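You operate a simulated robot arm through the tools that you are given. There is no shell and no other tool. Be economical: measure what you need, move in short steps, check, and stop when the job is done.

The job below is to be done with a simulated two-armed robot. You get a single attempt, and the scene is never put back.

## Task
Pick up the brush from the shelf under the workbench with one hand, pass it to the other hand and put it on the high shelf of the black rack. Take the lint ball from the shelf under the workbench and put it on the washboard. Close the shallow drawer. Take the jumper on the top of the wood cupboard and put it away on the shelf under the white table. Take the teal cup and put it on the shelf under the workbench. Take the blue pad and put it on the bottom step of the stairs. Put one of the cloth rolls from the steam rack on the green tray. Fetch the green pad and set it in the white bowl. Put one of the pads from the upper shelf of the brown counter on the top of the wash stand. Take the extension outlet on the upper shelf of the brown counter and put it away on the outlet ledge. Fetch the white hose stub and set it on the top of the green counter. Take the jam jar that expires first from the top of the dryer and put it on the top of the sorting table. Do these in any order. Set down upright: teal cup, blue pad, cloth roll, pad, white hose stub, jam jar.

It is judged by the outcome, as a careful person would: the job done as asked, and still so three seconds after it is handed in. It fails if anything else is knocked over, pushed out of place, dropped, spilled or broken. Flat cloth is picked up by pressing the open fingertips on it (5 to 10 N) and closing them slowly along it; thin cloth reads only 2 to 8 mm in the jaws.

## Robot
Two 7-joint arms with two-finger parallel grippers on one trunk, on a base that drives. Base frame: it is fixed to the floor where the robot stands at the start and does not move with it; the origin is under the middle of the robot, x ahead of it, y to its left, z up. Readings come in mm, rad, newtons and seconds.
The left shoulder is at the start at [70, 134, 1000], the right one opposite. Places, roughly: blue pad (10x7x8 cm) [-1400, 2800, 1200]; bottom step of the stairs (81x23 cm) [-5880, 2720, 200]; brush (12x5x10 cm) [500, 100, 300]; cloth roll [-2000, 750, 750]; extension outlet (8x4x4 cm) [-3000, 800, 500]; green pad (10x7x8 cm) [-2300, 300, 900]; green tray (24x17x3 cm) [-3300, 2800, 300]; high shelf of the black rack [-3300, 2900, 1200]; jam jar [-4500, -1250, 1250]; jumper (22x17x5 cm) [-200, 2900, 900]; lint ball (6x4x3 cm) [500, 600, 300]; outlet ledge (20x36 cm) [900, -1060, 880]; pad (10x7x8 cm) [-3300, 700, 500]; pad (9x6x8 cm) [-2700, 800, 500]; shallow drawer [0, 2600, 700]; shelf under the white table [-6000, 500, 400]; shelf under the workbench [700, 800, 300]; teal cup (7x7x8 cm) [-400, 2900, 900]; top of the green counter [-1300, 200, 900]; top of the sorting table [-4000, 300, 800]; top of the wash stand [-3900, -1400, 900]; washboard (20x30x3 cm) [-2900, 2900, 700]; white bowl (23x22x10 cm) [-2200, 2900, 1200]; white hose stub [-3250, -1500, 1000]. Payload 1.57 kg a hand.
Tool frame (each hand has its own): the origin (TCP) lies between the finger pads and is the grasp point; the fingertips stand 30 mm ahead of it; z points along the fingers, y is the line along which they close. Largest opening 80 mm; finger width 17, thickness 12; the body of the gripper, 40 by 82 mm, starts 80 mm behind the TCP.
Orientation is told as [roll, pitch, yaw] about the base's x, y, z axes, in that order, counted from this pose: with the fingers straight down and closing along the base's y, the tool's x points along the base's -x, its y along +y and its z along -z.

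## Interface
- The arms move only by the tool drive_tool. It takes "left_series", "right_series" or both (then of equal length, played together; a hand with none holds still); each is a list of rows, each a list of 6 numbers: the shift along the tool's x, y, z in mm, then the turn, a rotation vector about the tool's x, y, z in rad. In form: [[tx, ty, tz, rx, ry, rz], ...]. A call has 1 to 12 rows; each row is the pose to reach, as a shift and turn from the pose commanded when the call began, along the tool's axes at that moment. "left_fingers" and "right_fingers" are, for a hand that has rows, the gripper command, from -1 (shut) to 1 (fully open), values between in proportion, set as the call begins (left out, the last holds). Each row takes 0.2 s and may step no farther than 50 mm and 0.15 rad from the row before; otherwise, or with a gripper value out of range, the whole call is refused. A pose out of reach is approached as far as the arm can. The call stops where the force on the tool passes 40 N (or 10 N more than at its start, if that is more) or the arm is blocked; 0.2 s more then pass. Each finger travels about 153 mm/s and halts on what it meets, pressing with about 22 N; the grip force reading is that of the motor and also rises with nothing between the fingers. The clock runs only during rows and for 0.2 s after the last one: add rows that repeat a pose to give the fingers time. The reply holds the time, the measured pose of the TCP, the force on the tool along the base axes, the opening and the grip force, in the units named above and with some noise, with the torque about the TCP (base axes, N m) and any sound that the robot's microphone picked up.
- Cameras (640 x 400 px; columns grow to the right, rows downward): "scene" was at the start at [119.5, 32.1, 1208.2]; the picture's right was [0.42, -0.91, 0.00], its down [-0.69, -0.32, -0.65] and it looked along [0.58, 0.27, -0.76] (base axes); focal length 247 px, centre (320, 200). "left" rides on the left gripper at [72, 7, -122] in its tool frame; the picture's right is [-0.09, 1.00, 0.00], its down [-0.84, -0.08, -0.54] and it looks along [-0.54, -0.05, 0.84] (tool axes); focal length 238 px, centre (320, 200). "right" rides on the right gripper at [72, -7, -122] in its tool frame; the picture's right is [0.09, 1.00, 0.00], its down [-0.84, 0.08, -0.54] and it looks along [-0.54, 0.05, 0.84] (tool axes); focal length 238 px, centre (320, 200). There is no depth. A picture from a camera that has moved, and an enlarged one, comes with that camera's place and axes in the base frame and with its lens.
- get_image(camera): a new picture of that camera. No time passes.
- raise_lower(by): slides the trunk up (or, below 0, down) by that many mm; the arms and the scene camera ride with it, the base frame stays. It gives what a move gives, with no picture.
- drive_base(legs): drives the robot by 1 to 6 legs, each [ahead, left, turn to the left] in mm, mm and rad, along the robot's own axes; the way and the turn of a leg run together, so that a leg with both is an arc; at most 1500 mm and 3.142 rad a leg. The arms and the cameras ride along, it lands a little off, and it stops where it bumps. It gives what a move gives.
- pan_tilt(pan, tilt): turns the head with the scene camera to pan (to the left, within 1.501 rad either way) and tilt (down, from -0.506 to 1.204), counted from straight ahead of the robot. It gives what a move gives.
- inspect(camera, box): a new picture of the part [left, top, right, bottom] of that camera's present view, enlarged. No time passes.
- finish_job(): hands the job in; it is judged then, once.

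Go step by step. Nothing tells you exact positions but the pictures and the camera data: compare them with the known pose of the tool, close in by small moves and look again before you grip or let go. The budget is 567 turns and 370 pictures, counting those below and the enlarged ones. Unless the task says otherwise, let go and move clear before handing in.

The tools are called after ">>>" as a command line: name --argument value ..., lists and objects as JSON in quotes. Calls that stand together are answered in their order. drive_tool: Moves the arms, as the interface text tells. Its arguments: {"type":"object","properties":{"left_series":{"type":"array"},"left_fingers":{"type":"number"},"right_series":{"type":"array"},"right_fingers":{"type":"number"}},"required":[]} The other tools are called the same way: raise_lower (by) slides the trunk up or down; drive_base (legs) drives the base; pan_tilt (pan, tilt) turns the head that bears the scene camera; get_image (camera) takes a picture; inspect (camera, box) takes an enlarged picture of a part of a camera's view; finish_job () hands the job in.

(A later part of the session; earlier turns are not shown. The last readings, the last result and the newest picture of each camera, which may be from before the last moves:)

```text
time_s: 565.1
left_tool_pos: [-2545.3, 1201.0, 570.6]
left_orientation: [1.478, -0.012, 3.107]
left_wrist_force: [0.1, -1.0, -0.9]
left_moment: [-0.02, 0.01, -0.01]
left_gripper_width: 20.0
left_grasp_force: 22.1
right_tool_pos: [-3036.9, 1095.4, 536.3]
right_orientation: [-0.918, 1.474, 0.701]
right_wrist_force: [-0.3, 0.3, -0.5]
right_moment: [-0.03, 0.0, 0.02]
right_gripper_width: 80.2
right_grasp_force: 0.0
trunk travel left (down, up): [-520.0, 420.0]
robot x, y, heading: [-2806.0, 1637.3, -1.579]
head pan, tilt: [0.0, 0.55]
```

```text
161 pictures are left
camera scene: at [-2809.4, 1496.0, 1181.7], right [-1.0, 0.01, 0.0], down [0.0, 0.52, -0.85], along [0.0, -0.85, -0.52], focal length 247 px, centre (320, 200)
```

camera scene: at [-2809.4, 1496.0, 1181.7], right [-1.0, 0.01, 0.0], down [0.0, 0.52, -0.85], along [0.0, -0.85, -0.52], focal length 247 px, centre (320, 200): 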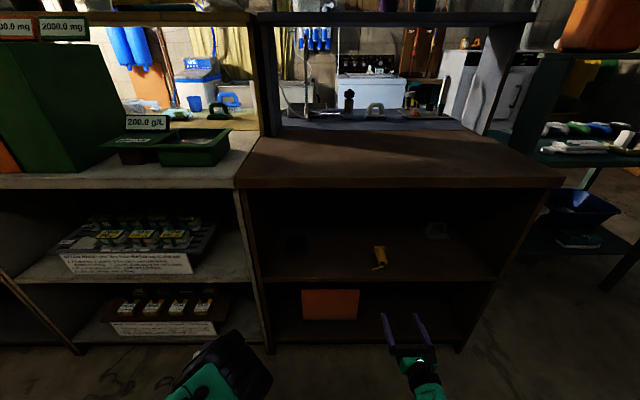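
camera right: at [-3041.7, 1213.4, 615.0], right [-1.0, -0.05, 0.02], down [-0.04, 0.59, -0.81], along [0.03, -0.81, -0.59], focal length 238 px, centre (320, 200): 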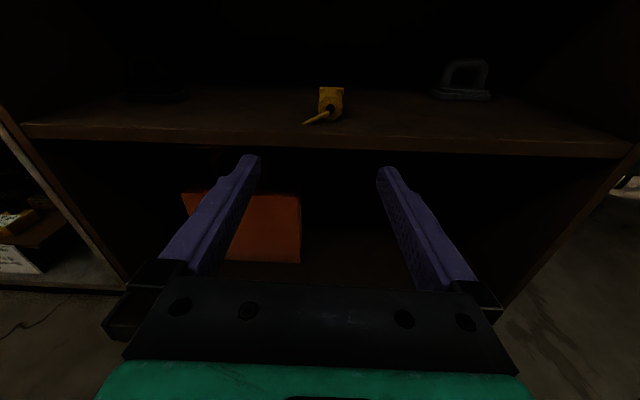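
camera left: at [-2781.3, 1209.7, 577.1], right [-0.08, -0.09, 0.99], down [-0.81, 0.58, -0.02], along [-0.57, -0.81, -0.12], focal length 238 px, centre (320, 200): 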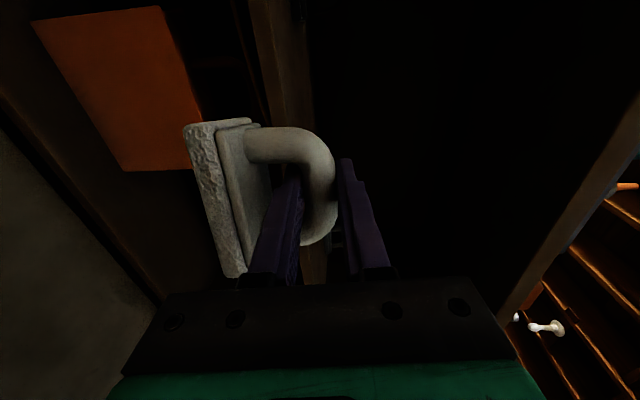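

The outlet is 17 mm right of the right hand's axis. I shift, drive in, and keep the left pad clear of the neighbouring unit.

>>> drive_base --legs '[[0, -17, 0], [190, 0, 0]]'

>>> get_image --camera "right"

```text
time_s: 567.0
left_tool_pos: [-2565.4, 1007.1, 569.7]
left_orientation: [1.477, -0.014, 3.103]
left_wrist_force: [0.0, -0.4, -2.1]
left_moment: [-0.01, -0.01, 0.0]
left_gripper_width: 19.9
left_grasp_force: 22.1
right_tool_pos: [-3059.2, 903.2, 535.1]
right_orientation: [-0.907, 1.474, 0.705]
right_wrist_force: [0.0, -0.4, -0.5]
right_moment: [-0.01, 0.0, 0.0]
right_gripper_width: 80.1
right_grasp_force: 0.0
trunk travel left (down, up): [-520.0, 420.0]
robot x, y, heading: [-2822.6, 1442.6, -1.578]
head pan, tilt: [0.0, 0.55]
```

```text
160 pictures are left
camera right: at [-3062.0, 1021.0, 614.5], right [-1.0, -0.05, 0.02], down [-0.04, 0.59, -0.81], along [0.03, -0.81, -0.59], focal length 238 px, centre (320, 200)
```

right: 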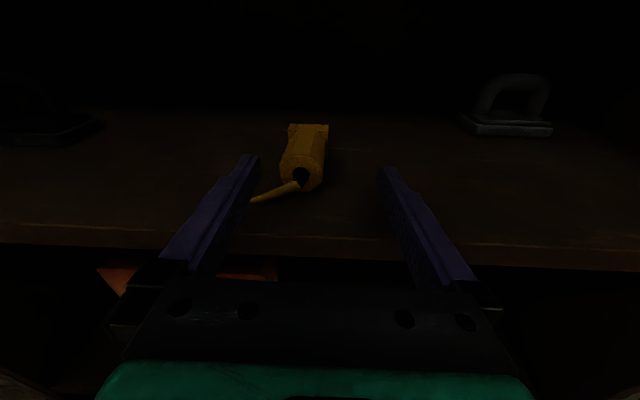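

The outlet is 13 mm left of the axis. I shift and advance at z≈531 so the fingers pass above its pigtail.

>>> drive_tool --right_series '[[0, -8, 0, 0, 0, 0], [0, -13, 5, 0, 0, 0], [0, -13, 30, 0, 0, 0], [1, -13, 56, 0, 0, 0]]'

>>> get_image --camera "right"

```text
time_s: 568.0
left_tool_pos: [-2566.2, 1009.6, 570.5]
left_orientation: [1.479, -0.013, 3.106]
left_wrist_force: [-0.6, 0.6, -0.8]
left_moment: [0.02, 0.01, -0.02]
left_gripper_width: 20.1
left_grasp_force: 22.8
right_tool_pos: [-3041.4, 848.7, 537.3]
right_orientation: [-0.947, 1.473, 0.668]
right_wrist_force: [-0.4, 0.5, -0.9]
right_moment: [0.01, 0.01, 0.02]
right_gripper_width: 80.1
right_grasp_force: 0.1
trunk travel left (down, up): [-520.0, 420.0]
robot x, y, heading: [-2826.7, 1445.3, -1.583]
head pan, tilt: [0.0, 0.55]
```

```text
159 pictures are left
camera right: at [-3045.4, 965.8, 615.5], right [-1.0, -0.05, 0.01], down [-0.04, 0.59, -0.81], along [0.03, -0.81, -0.59], focal length 238 px, centre (320, 200)
```

right: 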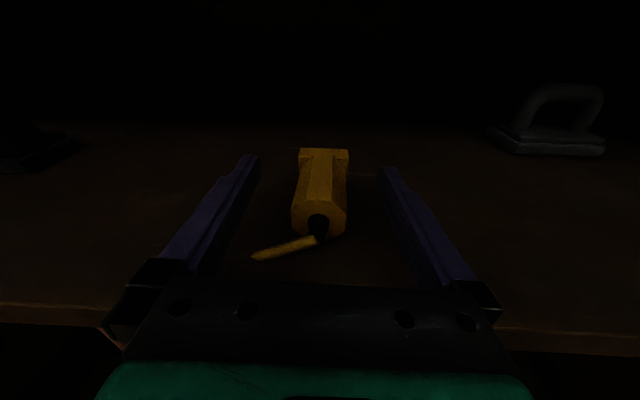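

Centred. I lower 7 mm and close.

>>> drive_tool --right_series '[[-4, 0, 0, 0, 0, 0], [-8, 0, 0, 0, 0, 0]]'

>>> drive_tool --right_series '[[0, 0, 0, 0, 0, 0], [0, 0, 0, 0, 0, 0], [0, 0, 0, 0, 0, 0]]' --right_fingers -1

>>> drive_tool --right_series '[[15, 0, 0, 0, 0, 0], [35, 0, 0, 0, 0, 0]]'

>>> get_image --camera "right"

```text
time_s: 568.6
left_tool_pos: [-2566.4, 1008.1, 569.4]
left_orientation: [1.478, -0.011, 3.104]
left_wrist_force: [-0.4, -0.7, -1.5]
left_moment: [0.01, 0.0, -0.04]
left_gripper_width: 19.7
left_grasp_force: 21.9
right_tool_pos: [-3041.8, 850.6, 527.7]
right_orientation: [-0.924, 1.474, 0.692]
right_wrist_force: [0.1, -0.5, 0.0]
right_moment: [0.0, -0.01, 0.01]
right_gripper_width: 80.1
right_grasp_force: 0.0
trunk travel left (down, up): [-520.0, 420.0]
robot x, y, heading: [-2826.5, 1444.5, -1.576]
head pan, tilt: [0.0, 0.55]
```

```text
time_s: 569.5
left_tool_pos: [-2565.7, 1008.3, 570.6]
left_orientation: [1.478, -0.012, 3.105]
left_wrist_force: [0.6, 1.0, -0.4]
left_moment: [0.01, -0.02, -0.03]
left_gripper_width: 19.9
left_grasp_force: 22.5
right_tool_pos: [-3040.9, 849.5, 528.0]
right_orientation: [-0.916, 1.474, 0.698]
right_wrist_force: [-0.3, 0.7, 0.2]
right_moment: [-0.04, -0.01, 0.01]
right_gripper_width: 34.3
right_grasp_force: 21.9
trunk travel left (down, up): [-520.0, 420.0]
robot x, y, heading: [-2831.2, 1445.3, -1.58]
head pan, tilt: [0.0, 0.55]
```

```text
time_s: 570.0
left_tool_pos: [-2565.9, 1007.7, 571.0]
left_orientation: [1.478, -0.012, 3.106]
left_wrist_force: [0.0, 0.9, -0.8]
left_moment: [0.02, -0.02, 0.01]
left_gripper_width: 20.0
left_grasp_force: 22.5
right_tool_pos: [-3044.1, 848.0, 561.1]
right_orientation: [-0.906, 1.475, 0.71]
right_wrist_force: [-0.1, -0.3, -0.8]
right_moment: [0.01, 0.01, -0.01]
right_gripper_width: 34.2
right_grasp_force: 21.8
trunk travel left (down, up): [-520.0, 420.0]
robot x, y, heading: [-2827.0, 1445.9, -1.576]
head pan, tilt: [0.0, 0.55]
```

```text
158 pictures are left
camera right: at [-3048.1, 964.4, 640.2], right [-1.0, -0.05, 0.02], down [-0.04, 0.59, -0.81], along [0.03, -0.81, -0.59], focal length 238 px, centre (320, 200)
```

right: 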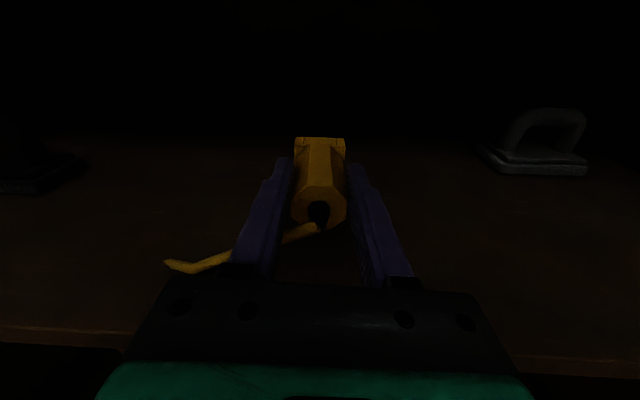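

Both items are held. I back out and travel around the west end to the south side.

>>> drive_base --legs '[[-330, 0, 0], [0, 0, -1.57]]'

>>> raise_lower --by 250

>>> drive_base --legs '[[1450, 0, 0], [630, 0, 0], [0, 0, 1.57]]'

>>> drive_base --legs '[[1450, 0, 0], [400, 0, 0], [0, 0, 1.0]]'

>>> pan_tilt --pan -0.3 --tilt 0.35

>>> get_image --camera "scene"

```text
time_s: 576.1
left_tool_pos: [-3261.8, 1520.3, 570.4]
left_orientation: [1.478, -0.01, 1.527]
left_wrist_force: [0.4, 0.0, -1.1]
left_moment: [0.0, -0.01, 0.0]
left_gripper_width: 20.0
left_grasp_force: 21.1
right_tool_pos: [-3421.7, 1998.5, 560.5]
right_orientation: [-0.915, 1.474, -0.877]
right_wrist_force: [-0.7, 0.8, -0.5]
right_moment: [0.0, -0.05, 0.0]
right_gripper_width: 34.4
right_grasp_force: 22.1
trunk travel left (down, up): [-520.0, 420.0]
robot x, y, heading: [-2829.3, 1778.8, 3.129]
head pan, tilt: [0.0, 0.55]
```

```text
time_s: 578.7
left_tool_pos: [-3263.1, 1520.7, 819.4]
left_orientation: [1.478, -0.012, 1.528]
left_wrist_force: [0.5, -0.3, 0.1]
left_moment: [0.02, 0.02, 0.0]
left_gripper_width: 19.9
left_grasp_force: 22.1
right_tool_pos: [-3422.2, 1999.0, 810.3]
right_orientation: [-0.911, 1.473, -0.875]
right_wrist_force: [0.2, 0.3, 0.5]
right_moment: [0.02, -0.03, -0.01]
right_gripper_width: 34.2
right_grasp_force: 21.8
trunk travel left (down, up): [-770.0, 170.0]
robot x, y, heading: [-2826.7, 1778.2, 3.129]
head pan, tilt: [0.0, 0.55]
```

```text
time_s: 592.7
left_tool_pos: [-4610.6, 1372.7, 820.5]
left_orientation: [1.477, -0.012, 3.117]
left_wrist_force: [-0.7, -0.1, -1.2]
left_moment: [-0.01, 0.01, -0.01]
left_gripper_width: 19.9
left_grasp_force: 21.9
right_tool_pos: [-5086.5, 1206.0, 810.9]
right_orientation: [-0.915, 1.475, 0.714]
right_wrist_force: [0.7, 0.7, -0.6]
right_moment: [0.03, 0.01, -0.03]
right_gripper_width: 34.1
right_grasp_force: 21.8
trunk travel left (down, up): [-770.0, 170.0]
robot x, y, heading: [-4874.9, 1800.7, -1.568]
head pan, tilt: [0.0, 0.55]
```

```text
time_s: 604.5
left_tool_pos: [-4350.3, -33.0, 820.6]
left_orientation: [1.477, -0.012, -2.151]
left_wrist_force: [0.3, -0.4, -0.5]
left_moment: [0.01, -0.03, 0.0]
left_gripper_width: 20.0
left_grasp_force: 22.2
right_tool_pos: [-4460.0, -525.3, 811.5]
right_orientation: [-0.911, 1.473, 1.729]
right_wrist_force: [-0.3, 0.6, -0.5]
right_moment: [0.02, -0.01, 0.01]
right_gripper_width: 34.2
right_grasp_force: 22.3
trunk travel left (down, up): [-770.0, 170.0]
robot x, y, heading: [-4856.9, -28.8, -0.55]
head pan, tilt: [0.0, 0.55]
```

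```text
time_s: 605.3
left_tool_pos: [-4350.1, -31.6, 819.5]
left_orientation: [1.479, -0.012, -2.153]
left_wrist_force: [-0.4, -0.8, -0.2]
left_moment: [0.0, 0.01, 0.0]
left_gripper_width: 20.0
left_grasp_force: 21.9
right_tool_pos: [-4460.3, -525.8, 811.4]
right_orientation: [-0.909, 1.476, 1.732]
right_wrist_force: [0.6, 0.2, -0.2]
right_moment: [0.01, 0.0, 0.02]
right_gripper_width: 34.2
right_grasp_force: 21.5
trunk travel left (down, up): [-770.0, 170.0]
robot x, y, heading: [-4860.2, -30.3, -0.558]
head pan, tilt: [-0.3, 0.351]
```

```text
157 pictures are left
camera scene: at [-4755.1, -127.3, 1449.9], right [-0.75, -0.66, 0.0], down [-0.23, 0.26, -0.94], along [0.62, -0.71, -0.34], focal length 247 px, centre (320, 200)
```

scene: 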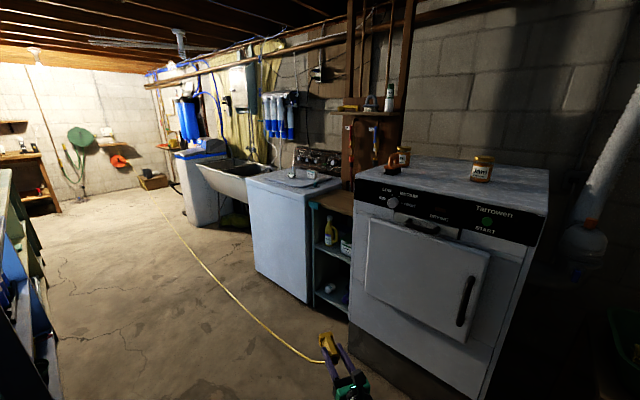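

A yellow cord now runs from the outlet across the floor. I zoom in to understand it.

>>> inspect --camera "scene" --box '[60, 90, 380, 390]'

>>> get_image --camera "right"

```text
1.33 times, centred on (220, 240) of scene
camera zoom: at [-4755.1, -127.3, 1449.9], right [-0.75, -0.66, 0.0], down [-0.23, 0.26, -0.94], along [0.62, -0.71, -0.34], focal length 330 px, centre (453, 147)
```

zoom: 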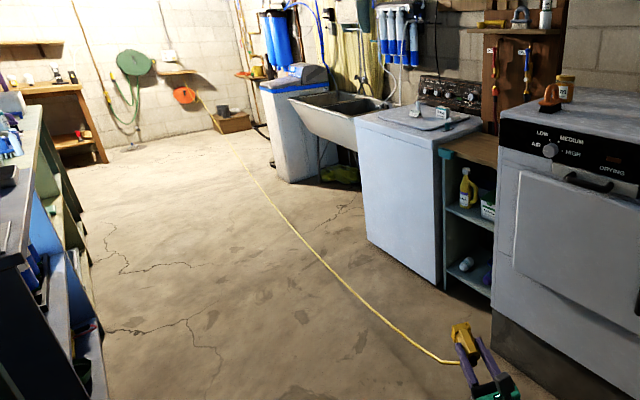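

```text
155 pictures are left
camera right: at [-4562.4, -467.2, 890.1], right [-0.48, -0.88, 0.02], down [-0.53, 0.27, -0.81], along [0.7, -0.39, -0.59], focal length 238 px, centre (320, 200)
```

right: 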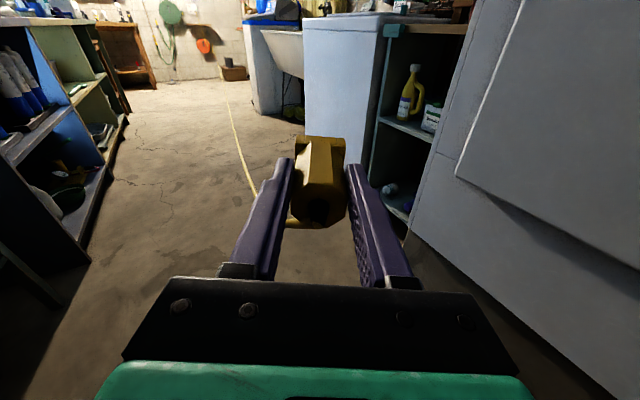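

The cord trails east to its wall corner and doesn't seem to snag. I face south and sidestep to the wash stand, the wood-topped cabinet between the dryer and the washing machine.

>>> drive_base --legs '[[0, 0, -1.02], [0, 790, 0]]'

>>> pan_tilt --pan 0.2 --tilt 0.5

>>> get_image --camera "scene"

```text
time_s: 610.1
left_tool_pos: [-4299.4, -425.0, 820.4]
left_orientation: [1.479, -0.014, -2.978]
left_wrist_force: [0.6, 0.2, -1.2]
left_moment: [0.01, 0.03, -0.04]
left_gripper_width: 20.0
left_grasp_force: 21.5
right_tool_pos: [-4736.0, -677.3, 811.2]
right_orientation: [-0.875, 1.475, 0.94]
right_wrist_force: [0.3, 0.1, -0.1]
right_moment: [0.02, 0.02, 0.02]
right_gripper_width: 34.2
right_grasp_force: 22.0
trunk travel left (down, up): [-770.0, 170.0]
robot x, y, heading: [-4644.6, -47.8, -1.373]
head pan, tilt: [-0.3, 0.351]
stopped in leg 2: the robot was blocked; the commanded pose is now the measured one
```

```text
time_s: 611.1
left_tool_pos: [-4299.8, -423.8, 821.8]
left_orientation: [1.479, -0.013, -2.98]
left_wrist_force: [-0.6, -0.4, -0.6]
left_moment: [0.05, 0.02, -0.02]
left_gripper_width: 19.7
left_grasp_force: 21.5
right_tool_pos: [-4735.8, -677.2, 810.7]
right_orientation: [-0.896, 1.475, 0.916]
right_wrist_force: [-0.6, 0.1, -1.2]
right_moment: [0.02, -0.05, 0.0]
right_gripper_width: 34.4
right_grasp_force: 22.1
trunk travel left (down, up): [-770.0, 170.0]
robot x, y, heading: [-4638.6, -45.8, -1.377]
head pan, tilt: [0.201, 0.499]
```

```text
154 pictures are left
camera scene: at [-4598.7, -182.4, 1436.3], right [-0.92, -0.38, 0.0], down [-0.18, 0.44, -0.88], along [0.34, -0.81, -0.48], focal length 247 px, centre (320, 200)
```

scene: 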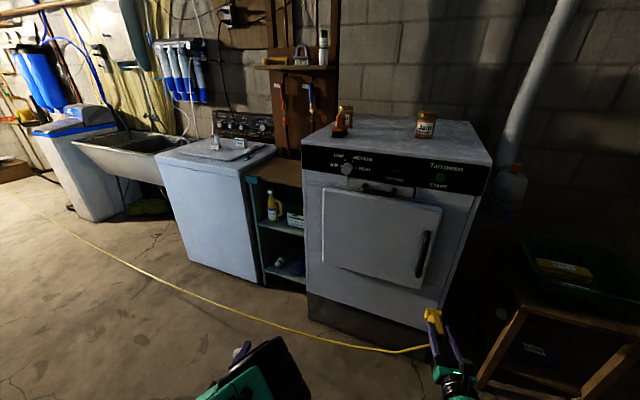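

I bumped the sorting table's corner with my flank. I ease right, go forward clear of it, then sidestep.

>>> drive_base --legs '[[0, -60, 0], [230, 0, -0.19]]'

>>> pan_tilt --pan 1.5 --tilt 0.5

>>> get_image --camera "scene"

```text
time_s: 613.4
left_tool_pos: [-4413.7, -724.0, 821.1]
left_orientation: [1.481, -0.01, 3.113]
left_wrist_force: [0.1, -0.9, -1.9]
left_moment: [0.0, -0.03, 0.0]
left_gripper_width: 19.9
left_grasp_force: 21.7
right_tool_pos: [-4891.0, -886.9, 810.9]
right_orientation: [-0.897, 1.475, 0.725]
right_wrist_force: [-0.4, -1.0, -0.3]
right_moment: [0.02, -0.01, 0.02]
right_gripper_width: 34.3
right_grasp_force: 22.3
trunk travel left (down, up): [-770.0, 170.0]
robot x, y, heading: [-4678.2, -287.2, -1.571]
head pan, tilt: [0.201, 0.499]
```

```text
time_s: 614.8
left_tool_pos: [-4413.5, -722.1, 821.4]
left_orientation: [1.481, -0.012, 3.112]
left_wrist_force: [-0.6, -0.2, -0.9]
left_moment: [0.01, -0.01, -0.02]
left_gripper_width: 20.1
left_grasp_force: 21.8
right_tool_pos: [-4891.5, -886.9, 810.4]
right_orientation: [-0.89, 1.475, 0.726]
right_wrist_force: [-0.7, -0.5, -0.8]
right_moment: [0.0, 0.05, -0.01]
right_gripper_width: 34.3
right_grasp_force: 22.0
trunk travel left (down, up): [-770.0, 170.0]
robot x, y, heading: [-4676.1, -288.3, -1.57]
head pan, tilt: [1.499, 0.499]
```

```text
153 pictures are left
camera scene: at [-4588.1, -345.7, 1436.3], right [-0.07, -1.0, 0.0], down [-0.48, 0.03, -0.88], along [0.88, -0.06, -0.48], focal length 247 px, centre (320, 200)
```

scene: 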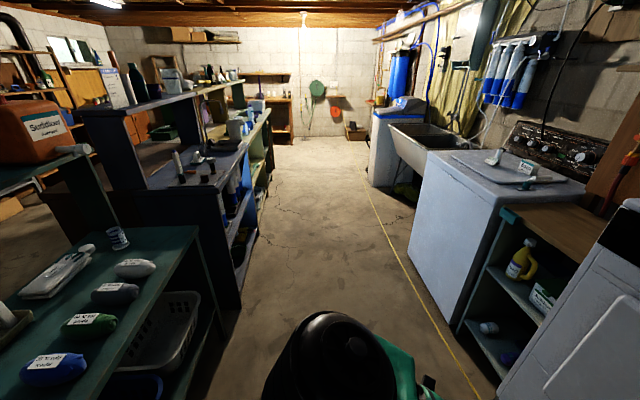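

The sorting table is undisturbed. The right hand with its cord would have to pass over the dryer here, so I'll deliver the outlet first. I turn east and drive down the south corridor.

>>> drive_base --legs '[[0, 0, 1.57], [0, -200, 0], [1450, 0, 0], [1200, 0, 0]]'

>>> pan_tilt --pan -0.1 --tilt 0.4

>>> get_image --camera "scene"

```text
time_s: 632.8
left_tool_pos: [-1580.4, -272.4, 821.7]
left_orientation: [1.48, -0.012, -1.622]
left_wrist_force: [0.3, 0.5, 0.3]
left_moment: [0.0, 0.0, 0.03]
left_gripper_width: 20.2
left_grasp_force: 21.9
right_tool_pos: [-1425.2, -752.6, 811.1]
right_orientation: [-0.891, 1.476, 2.277]
right_wrist_force: [0.2, -0.1, -0.3]
right_moment: [0.0, 0.01, -0.01]
right_gripper_width: 34.3
right_grasp_force: 21.6
trunk travel left (down, up): [-770.0, 170.0]
robot x, y, heading: [-2019.9, -523.9, -0.019]
head pan, tilt: [1.499, 0.499]
```

```text
time_s: 634.4
left_tool_pos: [-1578.4, -272.3, 821.2]
left_orientation: [1.481, -0.012, -1.624]
left_wrist_force: [0.1, 0.2, 0.3]
left_moment: [0.02, -0.01, 0.0]
left_gripper_width: 19.9
left_grasp_force: 22.0
right_tool_pos: [-1425.7, -753.3, 810.2]
right_orientation: [-0.89, 1.474, 2.28]
right_wrist_force: [-0.1, 0.1, -0.5]
right_moment: [0.0, 0.03, 0.0]
right_gripper_width: 34.5
right_grasp_force: 21.8
trunk travel left (down, up): [-770.0, 170.0]
robot x, y, heading: [-2019.8, -529.5, -0.017]
head pan, tilt: [-0.099, 0.4]
```

```text
152 pictures are left
camera scene: at [-1877.6, -540.0, 1445.4], right [-0.12, -0.99, 0.0], down [-0.39, 0.05, -0.92], along [0.91, -0.11, -0.39], focal length 247 px, centre (320, 200)
```

scene: 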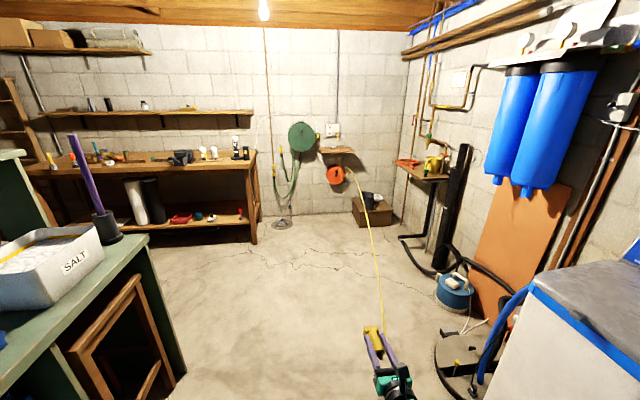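

The cord retracts onto the orange reel on the east wall, with the outlet ledge just above it. I drive there.

>>> drive_base --legs '[[1450, 0, 0.018], [0, -290, 0], [500, 0, 0]]'

>>> get_image --camera "scene"

>>> get_image --camera "right"

```text
time_s: 646.0
left_tool_pos: [417.5, -624.4, 820.5]
left_orientation: [1.48, -0.012, -1.637]
left_wrist_force: [1.3, -0.1, -0.5]
left_moment: [0.02, 0.01, -0.03]
left_gripper_width: 19.9
left_grasp_force: 22.1
right_tool_pos: [564.8, -1107.3, 810.8]
right_orientation: [-0.893, 1.475, 2.264]
right_wrist_force: [0.2, -0.1, -0.3]
right_moment: [0.0, -0.01, -0.01]
right_gripper_width: 34.6
right_grasp_force: 22.1
trunk travel left (down, up): [-770.0, 170.0]
robot x, y, heading: [-25.4, -872.8, -0.033]
head pan, tilt: [-0.099, 0.4]
```

```text
151 pictures are left
camera scene: at [115.5, -888.3, 1445.4], right [-0.13, -0.99, 0.0], down [-0.39, 0.05, -0.92], along [0.91, -0.12, -0.39], focal length 247 px, centre (320, 200)
```

scene: 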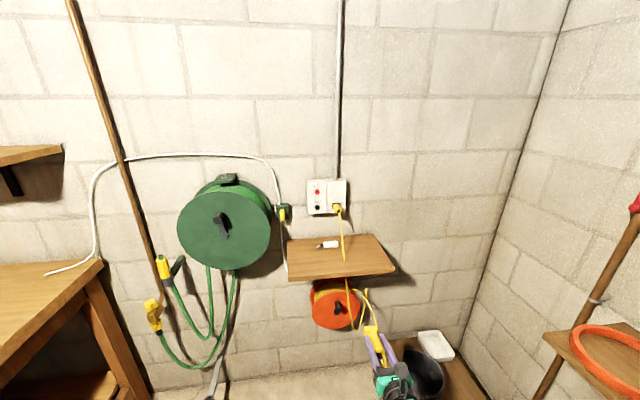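

```text
150 pictures are left
camera right: at [447.5, -1107.6, 889.7], right [0.02, -1.0, 0.02], down [-0.59, -0.02, -0.81], along [0.81, 0.0, -0.59], focal length 238 px, centre (320, 200)
```

right: 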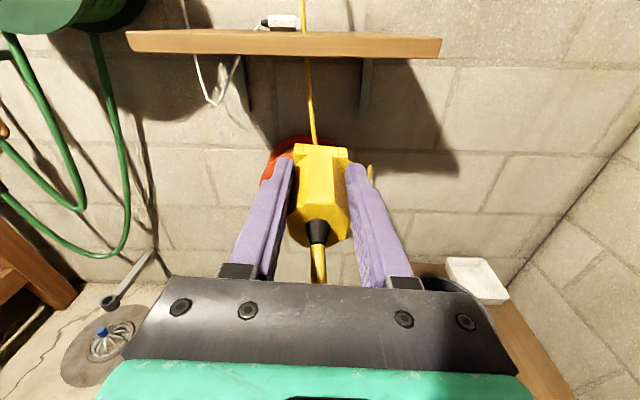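

Ledge: top z≈872, front x≈782, y from -876 to -1242; a cord crosses its middle, so I'll use its right part at y≈-1130. I raise and approach.

>>> raise_lower --by 122

>>> drive_base --legs '[[0, -16, 0.033], [205, 0, 0]]'

>>> get_image --camera "right"

>>> get_image --camera "scene"

```text
time_s: 647.6
left_tool_pos: [417.7, -624.9, 942.3]
left_orientation: [1.482, -0.012, -1.636]
left_wrist_force: [0.0, 0.4, -1.2]
left_moment: [0.02, -0.02, 0.02]
left_gripper_width: 20.0
left_grasp_force: 22.3
right_tool_pos: [565.1, -1107.7, 933.2]
right_orientation: [-0.888, 1.474, 2.268]
right_wrist_force: [-0.6, 0.2, -0.2]
right_moment: [0.0, 0.01, 0.02]
right_gripper_width: 34.2
right_grasp_force: 21.8
trunk travel left (down, up): [-892.0, 48.0]
robot x, y, heading: [-24.1, -873.1, -0.033]
head pan, tilt: [-0.099, 0.4]
```

```text
time_s: 649.5
left_tool_pos: [607.5, -624.8, 942.9]
left_orientation: [1.482, -0.012, -1.6]
left_wrist_force: [0.1, 0.9, -1.2]
left_moment: [0.0, -0.01, -0.02]
left_gripper_width: 20.0
left_grasp_force: 22.2
right_tool_pos: [773.3, -1101.0, 933.0]
right_orientation: [-0.902, 1.476, 2.292]
right_wrist_force: [-0.6, 0.8, -0.5]
right_moment: [-0.01, 0.02, -0.01]
right_gripper_width: 34.5
right_grasp_force: 21.8
trunk travel left (down, up): [-892.0, 48.0]
robot x, y, heading: [174.6, -892.8, 0.0]
head pan, tilt: [-0.099, 0.4]
```

```text
149 pictures are left
camera right: at [654.9, -1106.4, 1012.5], right [0.05, -1.0, 0.02], down [-0.59, -0.05, -0.81], along [0.81, 0.03, -0.59], focal length 238 px, centre (320, 200)
```

right: 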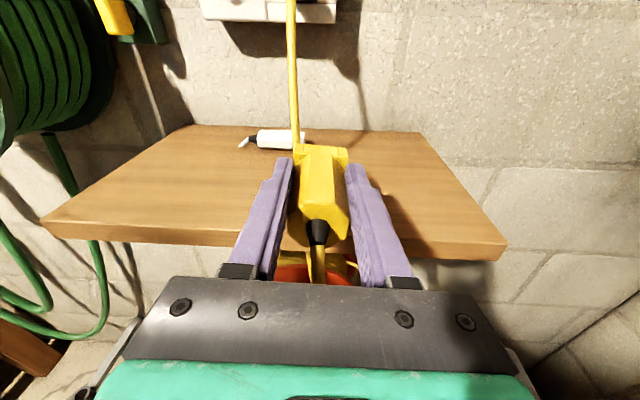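

```text
148 pictures are left
camera scene: at [314.3, -899.1, 1567.7], right [-0.1, -1.0, 0.0], down [-0.39, 0.04, -0.92], along [0.92, -0.09, -0.39], focal length 247 px, centre (320, 200)
```

scene: 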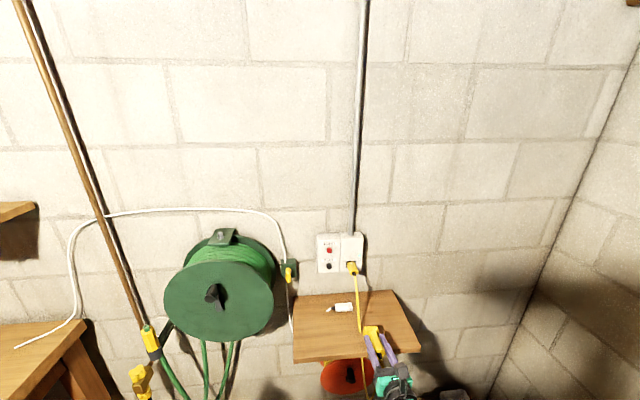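

The cord is close to the outlet here, so I shift 60 mm right, then move in and lower.

>>> drive_base --legs '[[0, -60, 0], [30, 0, 0]]'

>>> drive_tool --right_series '[[0, 0, 20, 0, 0, 0], [0, 0, 38, 0, 0, 0], [-15, 0, 38, 0, 0, 0], [-24, 0, 38, 0, 0, 0]]'

>>> get_image --camera "right"

```text
time_s: 650.9
left_tool_pos: [632.7, -684.9, 944.3]
left_orientation: [1.485, -0.015, -1.599]
left_wrist_force: [0.3, 0.6, -0.9]
left_moment: [0.0, 0.01, -0.03]
left_gripper_width: 19.6
left_grasp_force: 21.8
right_tool_pos: [799.5, -1161.7, 935.4]
right_orientation: [-0.919, 1.477, 2.276]
right_wrist_force: [0.4, -0.6, -0.6]
right_moment: [0.0, 0.01, -0.02]
right_gripper_width: 34.5
right_grasp_force: 22.1
trunk travel left (down, up): [-892.0, 48.0]
robot x, y, heading: [203.6, -947.4, 0.003]
head pan, tilt: [-0.099, 0.4]
```

```text
time_s: 651.9
left_tool_pos: [637.3, -684.5, 942.7]
left_orientation: [1.481, -0.013, -1.6]
left_wrist_force: [0.1, -0.1, -1.2]
left_moment: [-0.02, 0.01, 0.0]
left_gripper_width: 20.0
left_grasp_force: 21.6
right_tool_pos: [839.7, -1157.1, 909.4]
right_orientation: [-0.916, 1.479, 2.276]
right_wrist_force: [1.3, -0.7, 5.8]
right_moment: [-0.04, 0.04, 0.05]
right_gripper_width: 34.3
right_grasp_force: 22.3
trunk travel left (down, up): [-892.0, 48.0]
robot x, y, heading: [204.6, -952.6, 0.001]
head pan, tilt: [-0.099, 0.4]
```

```text
147 pictures are left
camera right: at [721.5, -1161.7, 987.9], right [0.05, -1.0, 0.02], down [-0.59, -0.05, -0.81], along [0.81, 0.03, -0.59], focal length 238 px, centre (320, 200)
```

right: 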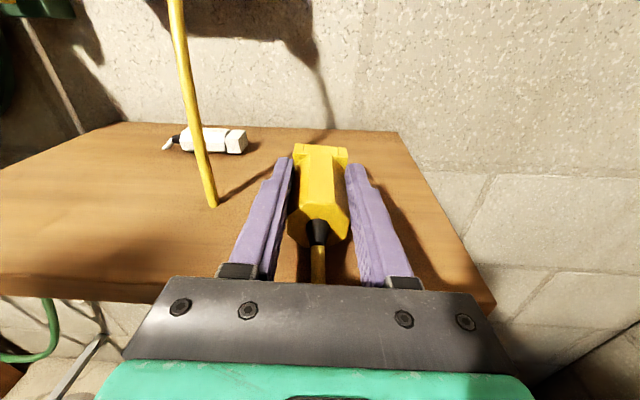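

It touches the ledge. I open and withdraw.

>>> drive_tool --right_series '[[-2, 0, 0, 0, 0, 0], [-2, 0, 0, 0, 0, 0], [-2, 0, 0, 0, 0, 0]]' --right_fingers 0.6

>>> drive_tool --right_series '[[4, 0, -20, 0, 0, 0], [8, 0, -45, 0, 0, 0]]'

>>> drive_base --legs '[[-250, 0, 0]]'

>>> get_image --camera "right"

```text
time_s: 652.7
left_tool_pos: [637.1, -684.9, 942.4]
left_orientation: [1.477, -0.013, -1.6]
left_wrist_force: [-0.4, -0.2, -1.4]
left_moment: [-0.02, -0.03, 0.02]
left_gripper_width: 20.1
left_grasp_force: 21.2
right_tool_pos: [838.0, -1157.7, 903.6]
right_orientation: [-0.884, 1.472, 2.31]
right_wrist_force: [-0.2, 0.6, 0.5]
right_moment: [0.0, 0.01, 0.03]
right_gripper_width: 64.0
right_grasp_force: 0.0
trunk travel left (down, up): [-892.0, 48.0]
robot x, y, heading: [204.0, -949.1, 0.003]
head pan, tilt: [-0.099, 0.4]
```

```text
time_s: 653.3
left_tool_pos: [636.3, -685.0, 942.6]
left_orientation: [1.48, -0.012, -1.596]
left_wrist_force: [0.6, -0.3, -1.0]
left_moment: [-0.04, 0.02, 0.0]
left_gripper_width: 19.7
left_grasp_force: 22.3
right_tool_pos: [793.8, -1160.6, 916.3]
right_orientation: [-0.898, 1.473, 2.297]
right_wrist_force: [0.0, -0.5, 0.2]
right_moment: [-0.01, 0.01, -0.02]
right_gripper_width: 63.8
right_grasp_force: 0.1
trunk travel left (down, up): [-892.0, 48.0]
robot x, y, heading: [206.5, -952.0, 0.006]
head pan, tilt: [-0.099, 0.4]
```

```text
time_s: 655.2
left_tool_pos: [387.9, -686.0, 941.6]
left_orientation: [1.477, -0.013, -1.601]
left_wrist_force: [0.4, 0.4, -0.7]
left_moment: [0.01, 0.01, 0.0]
left_gripper_width: 20.0
left_grasp_force: 22.3
right_tool_pos: [544.6, -1161.2, 914.2]
right_orientation: [-0.877, 1.473, 2.316]
right_wrist_force: [0.2, -0.5, -0.3]
right_moment: [-0.02, -0.01, 0.02]
right_gripper_width: 64.2
right_grasp_force: 0.0
trunk travel left (down, up): [-892.0, 48.0]
robot x, y, heading: [-50.4, -948.8, 0.002]
head pan, tilt: [-0.099, 0.4]
```

```text
146 pictures are left
camera right: at [427.7, -1167.0, 993.3], right [0.05, -1.0, 0.02], down [-0.59, -0.05, -0.8], along [0.8, 0.03, -0.59], focal length 238 px, centre (320, 200)
```

right: 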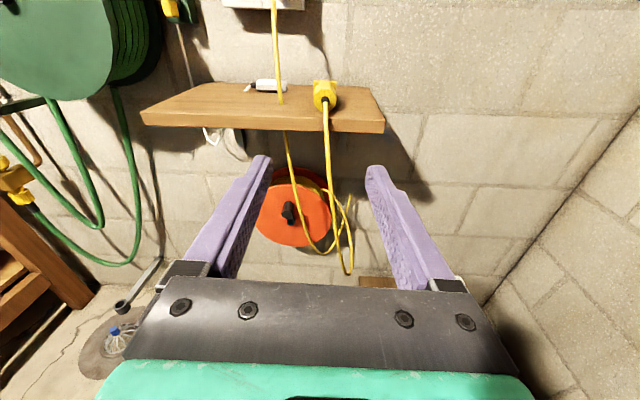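

The outlet is put away on the ledge. Next the pad: I retract the right arm, return west along the corridor, and turn so the left hand leads toward the wash stand.

>>> drive_tool --right_series '[[0, 0, -40, 0, 0, 0], [0, 0, -80, 0, 0, 0], [0, 0, -115, 0, 0, 0]]'

>>> drive_base --legs '[[0, 440, 0], [-1450, 0, 0], [-1450, 0, 0], [-800, 0, 0]]'

>>> drive_base --legs '[[0, 60, 0], [0, 0, -1.1], [0, 0, -1.1]]'

>>> pan_tilt --pan 0.4 --tilt 0.55

>>> get_image --camera "scene"

```text
time_s: 656.0
left_tool_pos: [385.8, -686.1, 943.4]
left_orientation: [1.481, -0.013, -1.6]
left_wrist_force: [-0.4, 0.2, -1.0]
left_moment: [0.02, 0.01, -0.03]
left_gripper_width: 20.0
left_grasp_force: 21.2
right_tool_pos: [433.8, -1187.2, 930.9]
right_orientation: [-0.429, 1.521, 2.769]
right_wrist_force: [-0.4, -0.3, -0.1]
right_moment: [-0.02, 0.0, -0.01]
right_gripper_width: 64.0
right_grasp_force: 0.1
trunk travel left (down, up): [-892.0, 48.0]
robot x, y, heading: [-47.0, -949.9, 0.0]
head pan, tilt: [-0.099, 0.4]
```

```text
time_s: 676.2
left_tool_pos: [-3326.5, -219.0, 940.7]
left_orientation: [1.477, -0.013, -1.606]
left_wrist_force: [0.1, 0.2, -1.1]
left_moment: [-0.03, 0.02, 0.01]
left_gripper_width: 20.1
left_grasp_force: 22.1
right_tool_pos: [-3287.0, -716.4, 922.9]
right_orientation: [-0.331, 1.502, 2.867]
right_wrist_force: [1.8, -0.1, 0.0]
right_moment: [-0.02, 0.02, 0.0]
right_gripper_width: 64.2
right_grasp_force: 0.0
trunk travel left (down, up): [-892.0, 48.0]
robot x, y, heading: [-3763.5, -484.8, -0.004]
head pan, tilt: [-0.099, 0.4]
```

```text
time_s: 682.7
left_tool_pos: [-3803.2, -925.7, 942.3]
left_orientation: [1.479, -0.012, 2.483]
left_wrist_force: [0.5, 0.4, -0.3]
left_moment: [0.01, 0.0, -0.01]
left_gripper_width: 20.0
left_grasp_force: 22.0
right_tool_pos: [-4232.4, -667.9, 923.1]
right_orientation: [-0.289, 1.505, 0.713]
right_wrist_force: [-0.5, -0.6, -0.8]
right_moment: [0.02, 0.01, -0.02]
right_gripper_width: 63.9
right_grasp_force: 0.0
trunk travel left (down, up): [-892.0, 48.0]
robot x, y, heading: [-3763.3, -422.0, -2.199]
head pan, tilt: [-0.099, 0.4]
```

```text
time_s: 683.6
left_tool_pos: [-3804.1, -926.2, 941.8]
left_orientation: [1.478, -0.014, 2.483]
left_wrist_force: [0.7, -0.6, -0.1]
left_moment: [-0.02, 0.0, -0.05]
left_gripper_width: 19.7
left_grasp_force: 21.8
right_tool_pos: [-4232.7, -666.2, 922.3]
right_orientation: [-0.277, 1.505, 0.727]
right_wrist_force: [-0.1, -0.7, 0.3]
right_moment: [-0.04, -0.01, -0.03]
right_gripper_width: 64.0
right_grasp_force: 0.1
trunk travel left (down, up): [-892.0, 48.0]
robot x, y, heading: [-3760.6, -420.4, -2.199]
head pan, tilt: [0.4, 0.55]
```

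```text
145 pictures are left
camera scene: at [-3812.7, -548.2, 1553.7], right [-0.97, 0.23, 0.0], down [0.12, 0.51, -0.85], along [-0.19, -0.83, -0.52], focal length 247 px, centre (320, 200)
```

scene: 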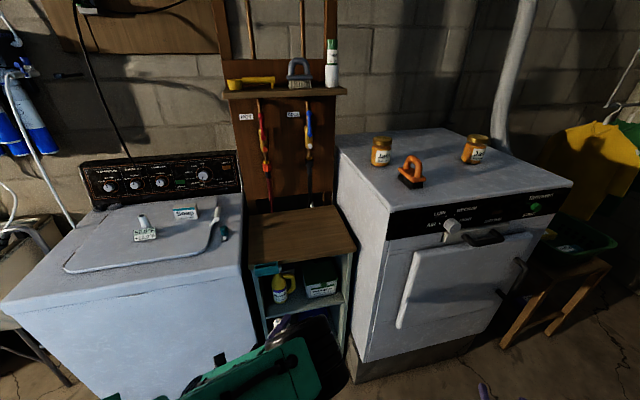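

The wash stand's top is empty, x -4115…-3707, front y≈-1240. I raise the trunk and move so the pad comes over its middle.

>>> raise_lower --by 48

>>> drive_base --legs '[[0, 123, 0], [250, 0, 0]]'

>>> drive_tool --left_series '[[0, 5, 40, 0, 0, 0], [0, 8, 80, 0, 0, 0], [0, 10, 120, 0, 0, 0], [0, 10, 150, 0, 0, 0]]'

>>> get_image --camera "scene"

>>> get_image --camera "left"

```text
time_s: 684.5
left_tool_pos: [-3803.6, -927.1, 990.2]
left_orientation: [1.477, -0.013, 2.481]
left_wrist_force: [-0.5, 0.1, -0.2]
left_moment: [0.01, 0.0, 0.0]
left_gripper_width: 19.9
left_grasp_force: 22.0
right_tool_pos: [-4231.4, -666.2, 971.0]
right_orientation: [-0.279, 1.505, 0.723]
right_wrist_force: [-0.3, -0.5, 1.0]
right_moment: [0.02, 0.01, 0.01]
right_gripper_width: 64.1
right_grasp_force: 0.0
trunk travel left (down, up): [-940.0, 0.0]
robot x, y, heading: [-3763.7, -420.3, -2.196]
head pan, tilt: [0.4, 0.55]
```

```text
time_s: 687.1
left_tool_pos: [-3848.3, -1189.6, 992.0]
left_orientation: [1.478, -0.013, 2.476]
left_wrist_force: [-0.9, 0.4, -0.4]
left_moment: [-0.01, 0.01, -0.04]
left_gripper_width: 19.6
left_grasp_force: 22.5
right_tool_pos: [-4276.3, -927.1, 971.2]
right_orientation: [-0.286, 1.508, 0.712]
right_wrist_force: [-0.9, 1.2, -0.2]
right_moment: [-0.01, -0.03, 0.0]
right_gripper_width: 64.1
right_grasp_force: 0.0
trunk travel left (down, up): [-940.0, 0.0]
robot x, y, heading: [-3807.9, -683.5, -2.205]
head pan, tilt: [0.4, 0.55]
```

```text
time_s: 688.1
left_tool_pos: [-3944.0, -1309.4, 986.9]
left_orientation: [1.478, -0.012, 2.476]
left_wrist_force: [0.2, 0.5, -0.9]
left_moment: [0.02, -0.01, 0.03]
left_gripper_width: 19.8
left_grasp_force: 21.7
right_tool_pos: [-4277.3, -930.1, 969.5]
right_orientation: [-0.267, 1.504, 0.731]
right_wrist_force: [0.2, -0.3, 0.1]
right_moment: [-0.04, 0.0, -0.02]
right_gripper_width: 64.1
right_grasp_force: 0.0
trunk travel left (down, up): [-940.0, 0.0]
robot x, y, heading: [-3809.0, -682.3, -2.205]
head pan, tilt: [0.4, 0.55]
```

```text
144 pictures are left
camera scene: at [-3857.0, -813.8, 1601.6], right [-0.97, 0.23, 0.0], down [0.12, 0.51, -0.85], along [-0.2, -0.83, -0.52], focal length 247 px, centre (320, 200)
```

scene: 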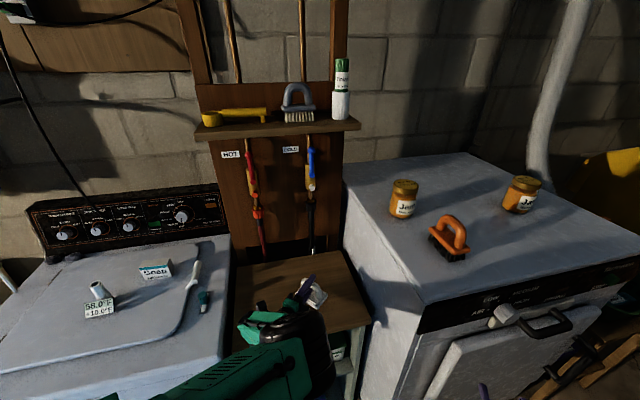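

```text
143 pictures are left
camera left: at [-3811.4, -1259.6, 1003.7], right [-0.12, -0.02, 0.99], down [-0.32, 0.95, -0.02], along [-0.94, -0.32, -0.12], focal length 238 px, centre (320, 200)
```

left: 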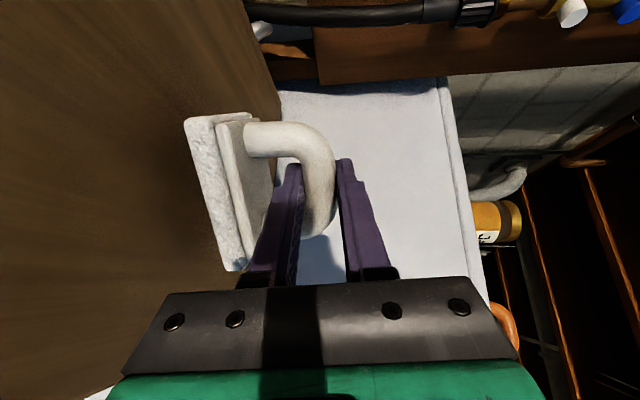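

The pad is over the wood top. I lower it until it touches.

>>> drive_tool --left_series '[[0, -12, 0, 0, 0, 0], [0, -24, 0, 0, 0, 0], [0, -34, 0, 0, 0, 0]]'

>>> drive_tool --left_series '[[0, -4, 0, 0, 0, 0], [0, -8, 0, 0, 0, 0]]'

>>> get_image --camera "left"

```text
time_s: 688.9
left_tool_pos: [-3941.4, -1307.3, 958.4]
left_orientation: [1.494, -0.008, 2.474]
left_wrist_force: [-3.5, -4.6, 27.6]
left_moment: [-0.3, -0.12, 0.23]
left_gripper_width: 20.3
left_grasp_force: 22.3
right_tool_pos: [-4277.9, -924.8, 972.4]
right_orientation: [-0.324, 1.507, 0.673]
right_wrist_force: [-0.2, 0.0, -0.1]
right_moment: [-0.02, -0.03, 0.0]
right_gripper_width: 64.2
right_grasp_force: 0.1
trunk travel left (down, up): [-940.0, 0.0]
robot x, y, heading: [-3805.7, -682.5, -2.204]
head pan, tilt: [0.4, 0.55]
```

```text
time_s: 689.4
left_tool_pos: [-3943.4, -1308.9, 961.7]
left_orientation: [1.505, -0.011, 2.472]
left_wrist_force: [1.5, 6.9, 17.9]
left_moment: [-0.31, -0.13, 0.05]
left_gripper_width: 20.2
left_grasp_force: 22.1
right_tool_pos: [-4276.3, -925.6, 971.3]
right_orientation: [-0.291, 1.506, 0.705]
right_wrist_force: [0.3, -1.2, 0.0]
right_moment: [0.01, 0.01, 0.01]
right_gripper_width: 64.1
right_grasp_force: 0.0
trunk travel left (down, up): [-940.0, 0.0]
robot x, y, heading: [-3807.5, -685.4, -2.203]
head pan, tilt: [0.4, 0.55]
stopped in row 2 (left hand): the force on the tool passed its limit (the readings are from after the stop); the commanded pose is now the measured one
```

```text
142 pictures are left
camera left: at [-3811.7, -1258.9, 973.9], right [-0.1, 0.0, 0.99], down [-0.32, 0.95, -0.03], along [-0.94, -0.32, -0.1], focal length 238 px, centre (320, 200)
```

left: 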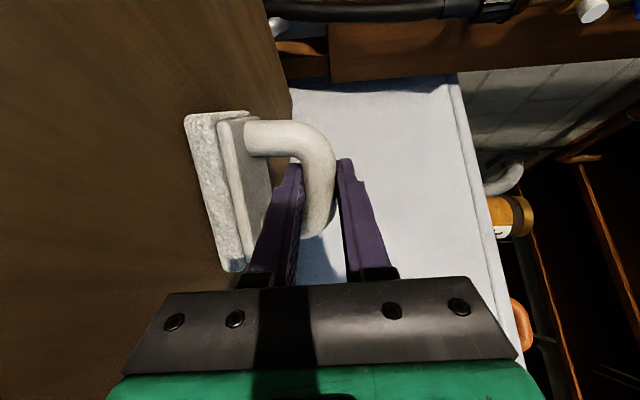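

It rests on the top. I ease off, open moderately, and withdraw along the finger axis.

>>> drive_tool --left_series '[[0, 2, 0, 0, 0, 0], [0, 2, 0, 0, 0, 0]]'

>>> drive_tool --left_series '[[0, 0, 0, 0, 0, 0], [0, 0, 0, 0, 0, 0], [0, 0, -20, 0, 0, 0], [0, 0, -45, 0, 0, 0], [0, 0, -75, 0, 0, 0]]' --left_fingers -0.2

>>> get_image --camera "left"

```text
time_s: 690.0
left_tool_pos: [-3944.1, -1308.4, 960.8]
left_orientation: [1.501, -0.01, 2.475]
left_wrist_force: [-1.4, -0.2, 14.6]
left_moment: [-0.35, -0.11, 0.05]
left_gripper_width: 20.1
left_grasp_force: 22.1
right_tool_pos: [-4277.1, -927.9, 972.3]
right_orientation: [-0.297, 1.508, 0.702]
right_wrist_force: [-0.1, 0.2, -1.0]
right_moment: [-0.03, 0.0, 0.03]
right_gripper_width: 63.7
right_grasp_force: 0.0
trunk travel left (down, up): [-940.0, 0.0]
robot x, y, heading: [-3802.9, -684.7, -2.2]
head pan, tilt: [0.4, 0.55]
```

```text
time_s: 691.2
left_tool_pos: [-3897.3, -1251.4, 962.8]
left_orientation: [1.497, -0.01, 2.474]
left_wrist_force: [-0.2, 0.1, -0.1]
left_moment: [0.02, 0.02, 0.0]
left_gripper_width: 32.1
left_grasp_force: 0.1
right_tool_pos: [-4276.5, -929.3, 971.3]
right_orientation: [-0.274, 1.503, 0.725]
right_wrist_force: [0.1, -0.2, 0.8]
right_moment: [0.01, -0.01, 0.02]
right_gripper_width: 64.0
right_grasp_force: 0.1
trunk travel left (down, up): [-940.0, 0.0]
robot x, y, heading: [-3806.8, -686.9, -2.201]
head pan, tilt: [0.4, 0.55]
```

```text
141 pictures are left
camera left: at [-3765.8, -1201.1, 978.1], right [-0.11, -0.01, 0.99], down [-0.32, 0.95, -0.03], along [-0.94, -0.32, -0.11], focal length 238 px, centre (320, 200)
```

left: 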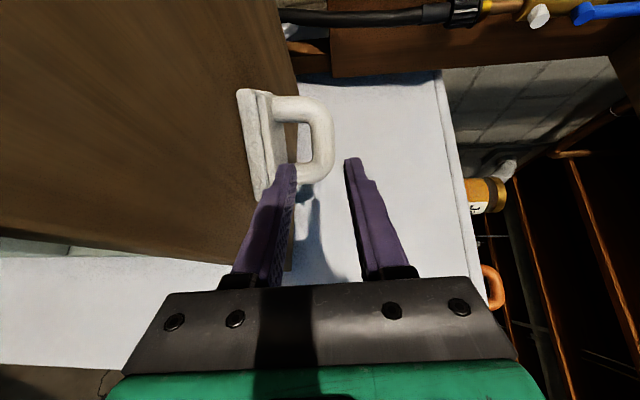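

The pad stands on the wash stand. I lift clear, back off, and look closer at the washing machine for the white hose stub.

>>> drive_tool --left_series '[[0, 25, -20, 0, 0, 0], [0, 45, -40, 0, 0, 0]]'

>>> inspect --camera "scene" --box '[0, 180, 240, 360]'

```text
time_s: 691.8
left_tool_pos: [-3875.4, -1221.5, 1010.8]
left_orientation: [1.496, -0.011, 2.474]
left_wrist_force: [-0.3, -0.2, -0.5]
left_moment: [0.0, 0.03, 0.04]
left_gripper_width: 32.1
left_grasp_force: 0.1
right_tool_pos: [-4277.6, -927.2, 970.6]
right_orientation: [-0.279, 1.505, 0.72]
right_wrist_force: [-0.3, 0.5, -0.1]
right_moment: [-0.03, 0.02, 0.0]
right_gripper_width: 63.9
right_grasp_force: 0.0
trunk travel left (down, up): [-940.0, 0.0]
robot x, y, heading: [-3805.9, -681.9, -2.203]
head pan, tilt: [0.4, 0.55]
```

```text
2.22 times, centred on (120, 270) of scene
camera zoom: at [-3856.3, -811.7, 1601.8], right [-0.97, 0.23, 0.0], down [0.12, 0.51, -0.85], along [-0.2, -0.83, -0.52], focal length 550 px, centre (764, 44)
```

zoom: 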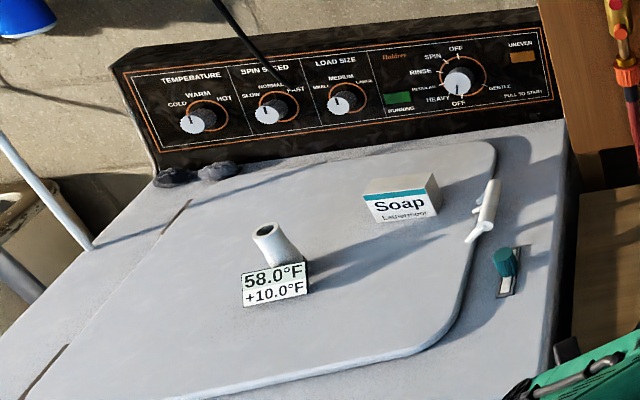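

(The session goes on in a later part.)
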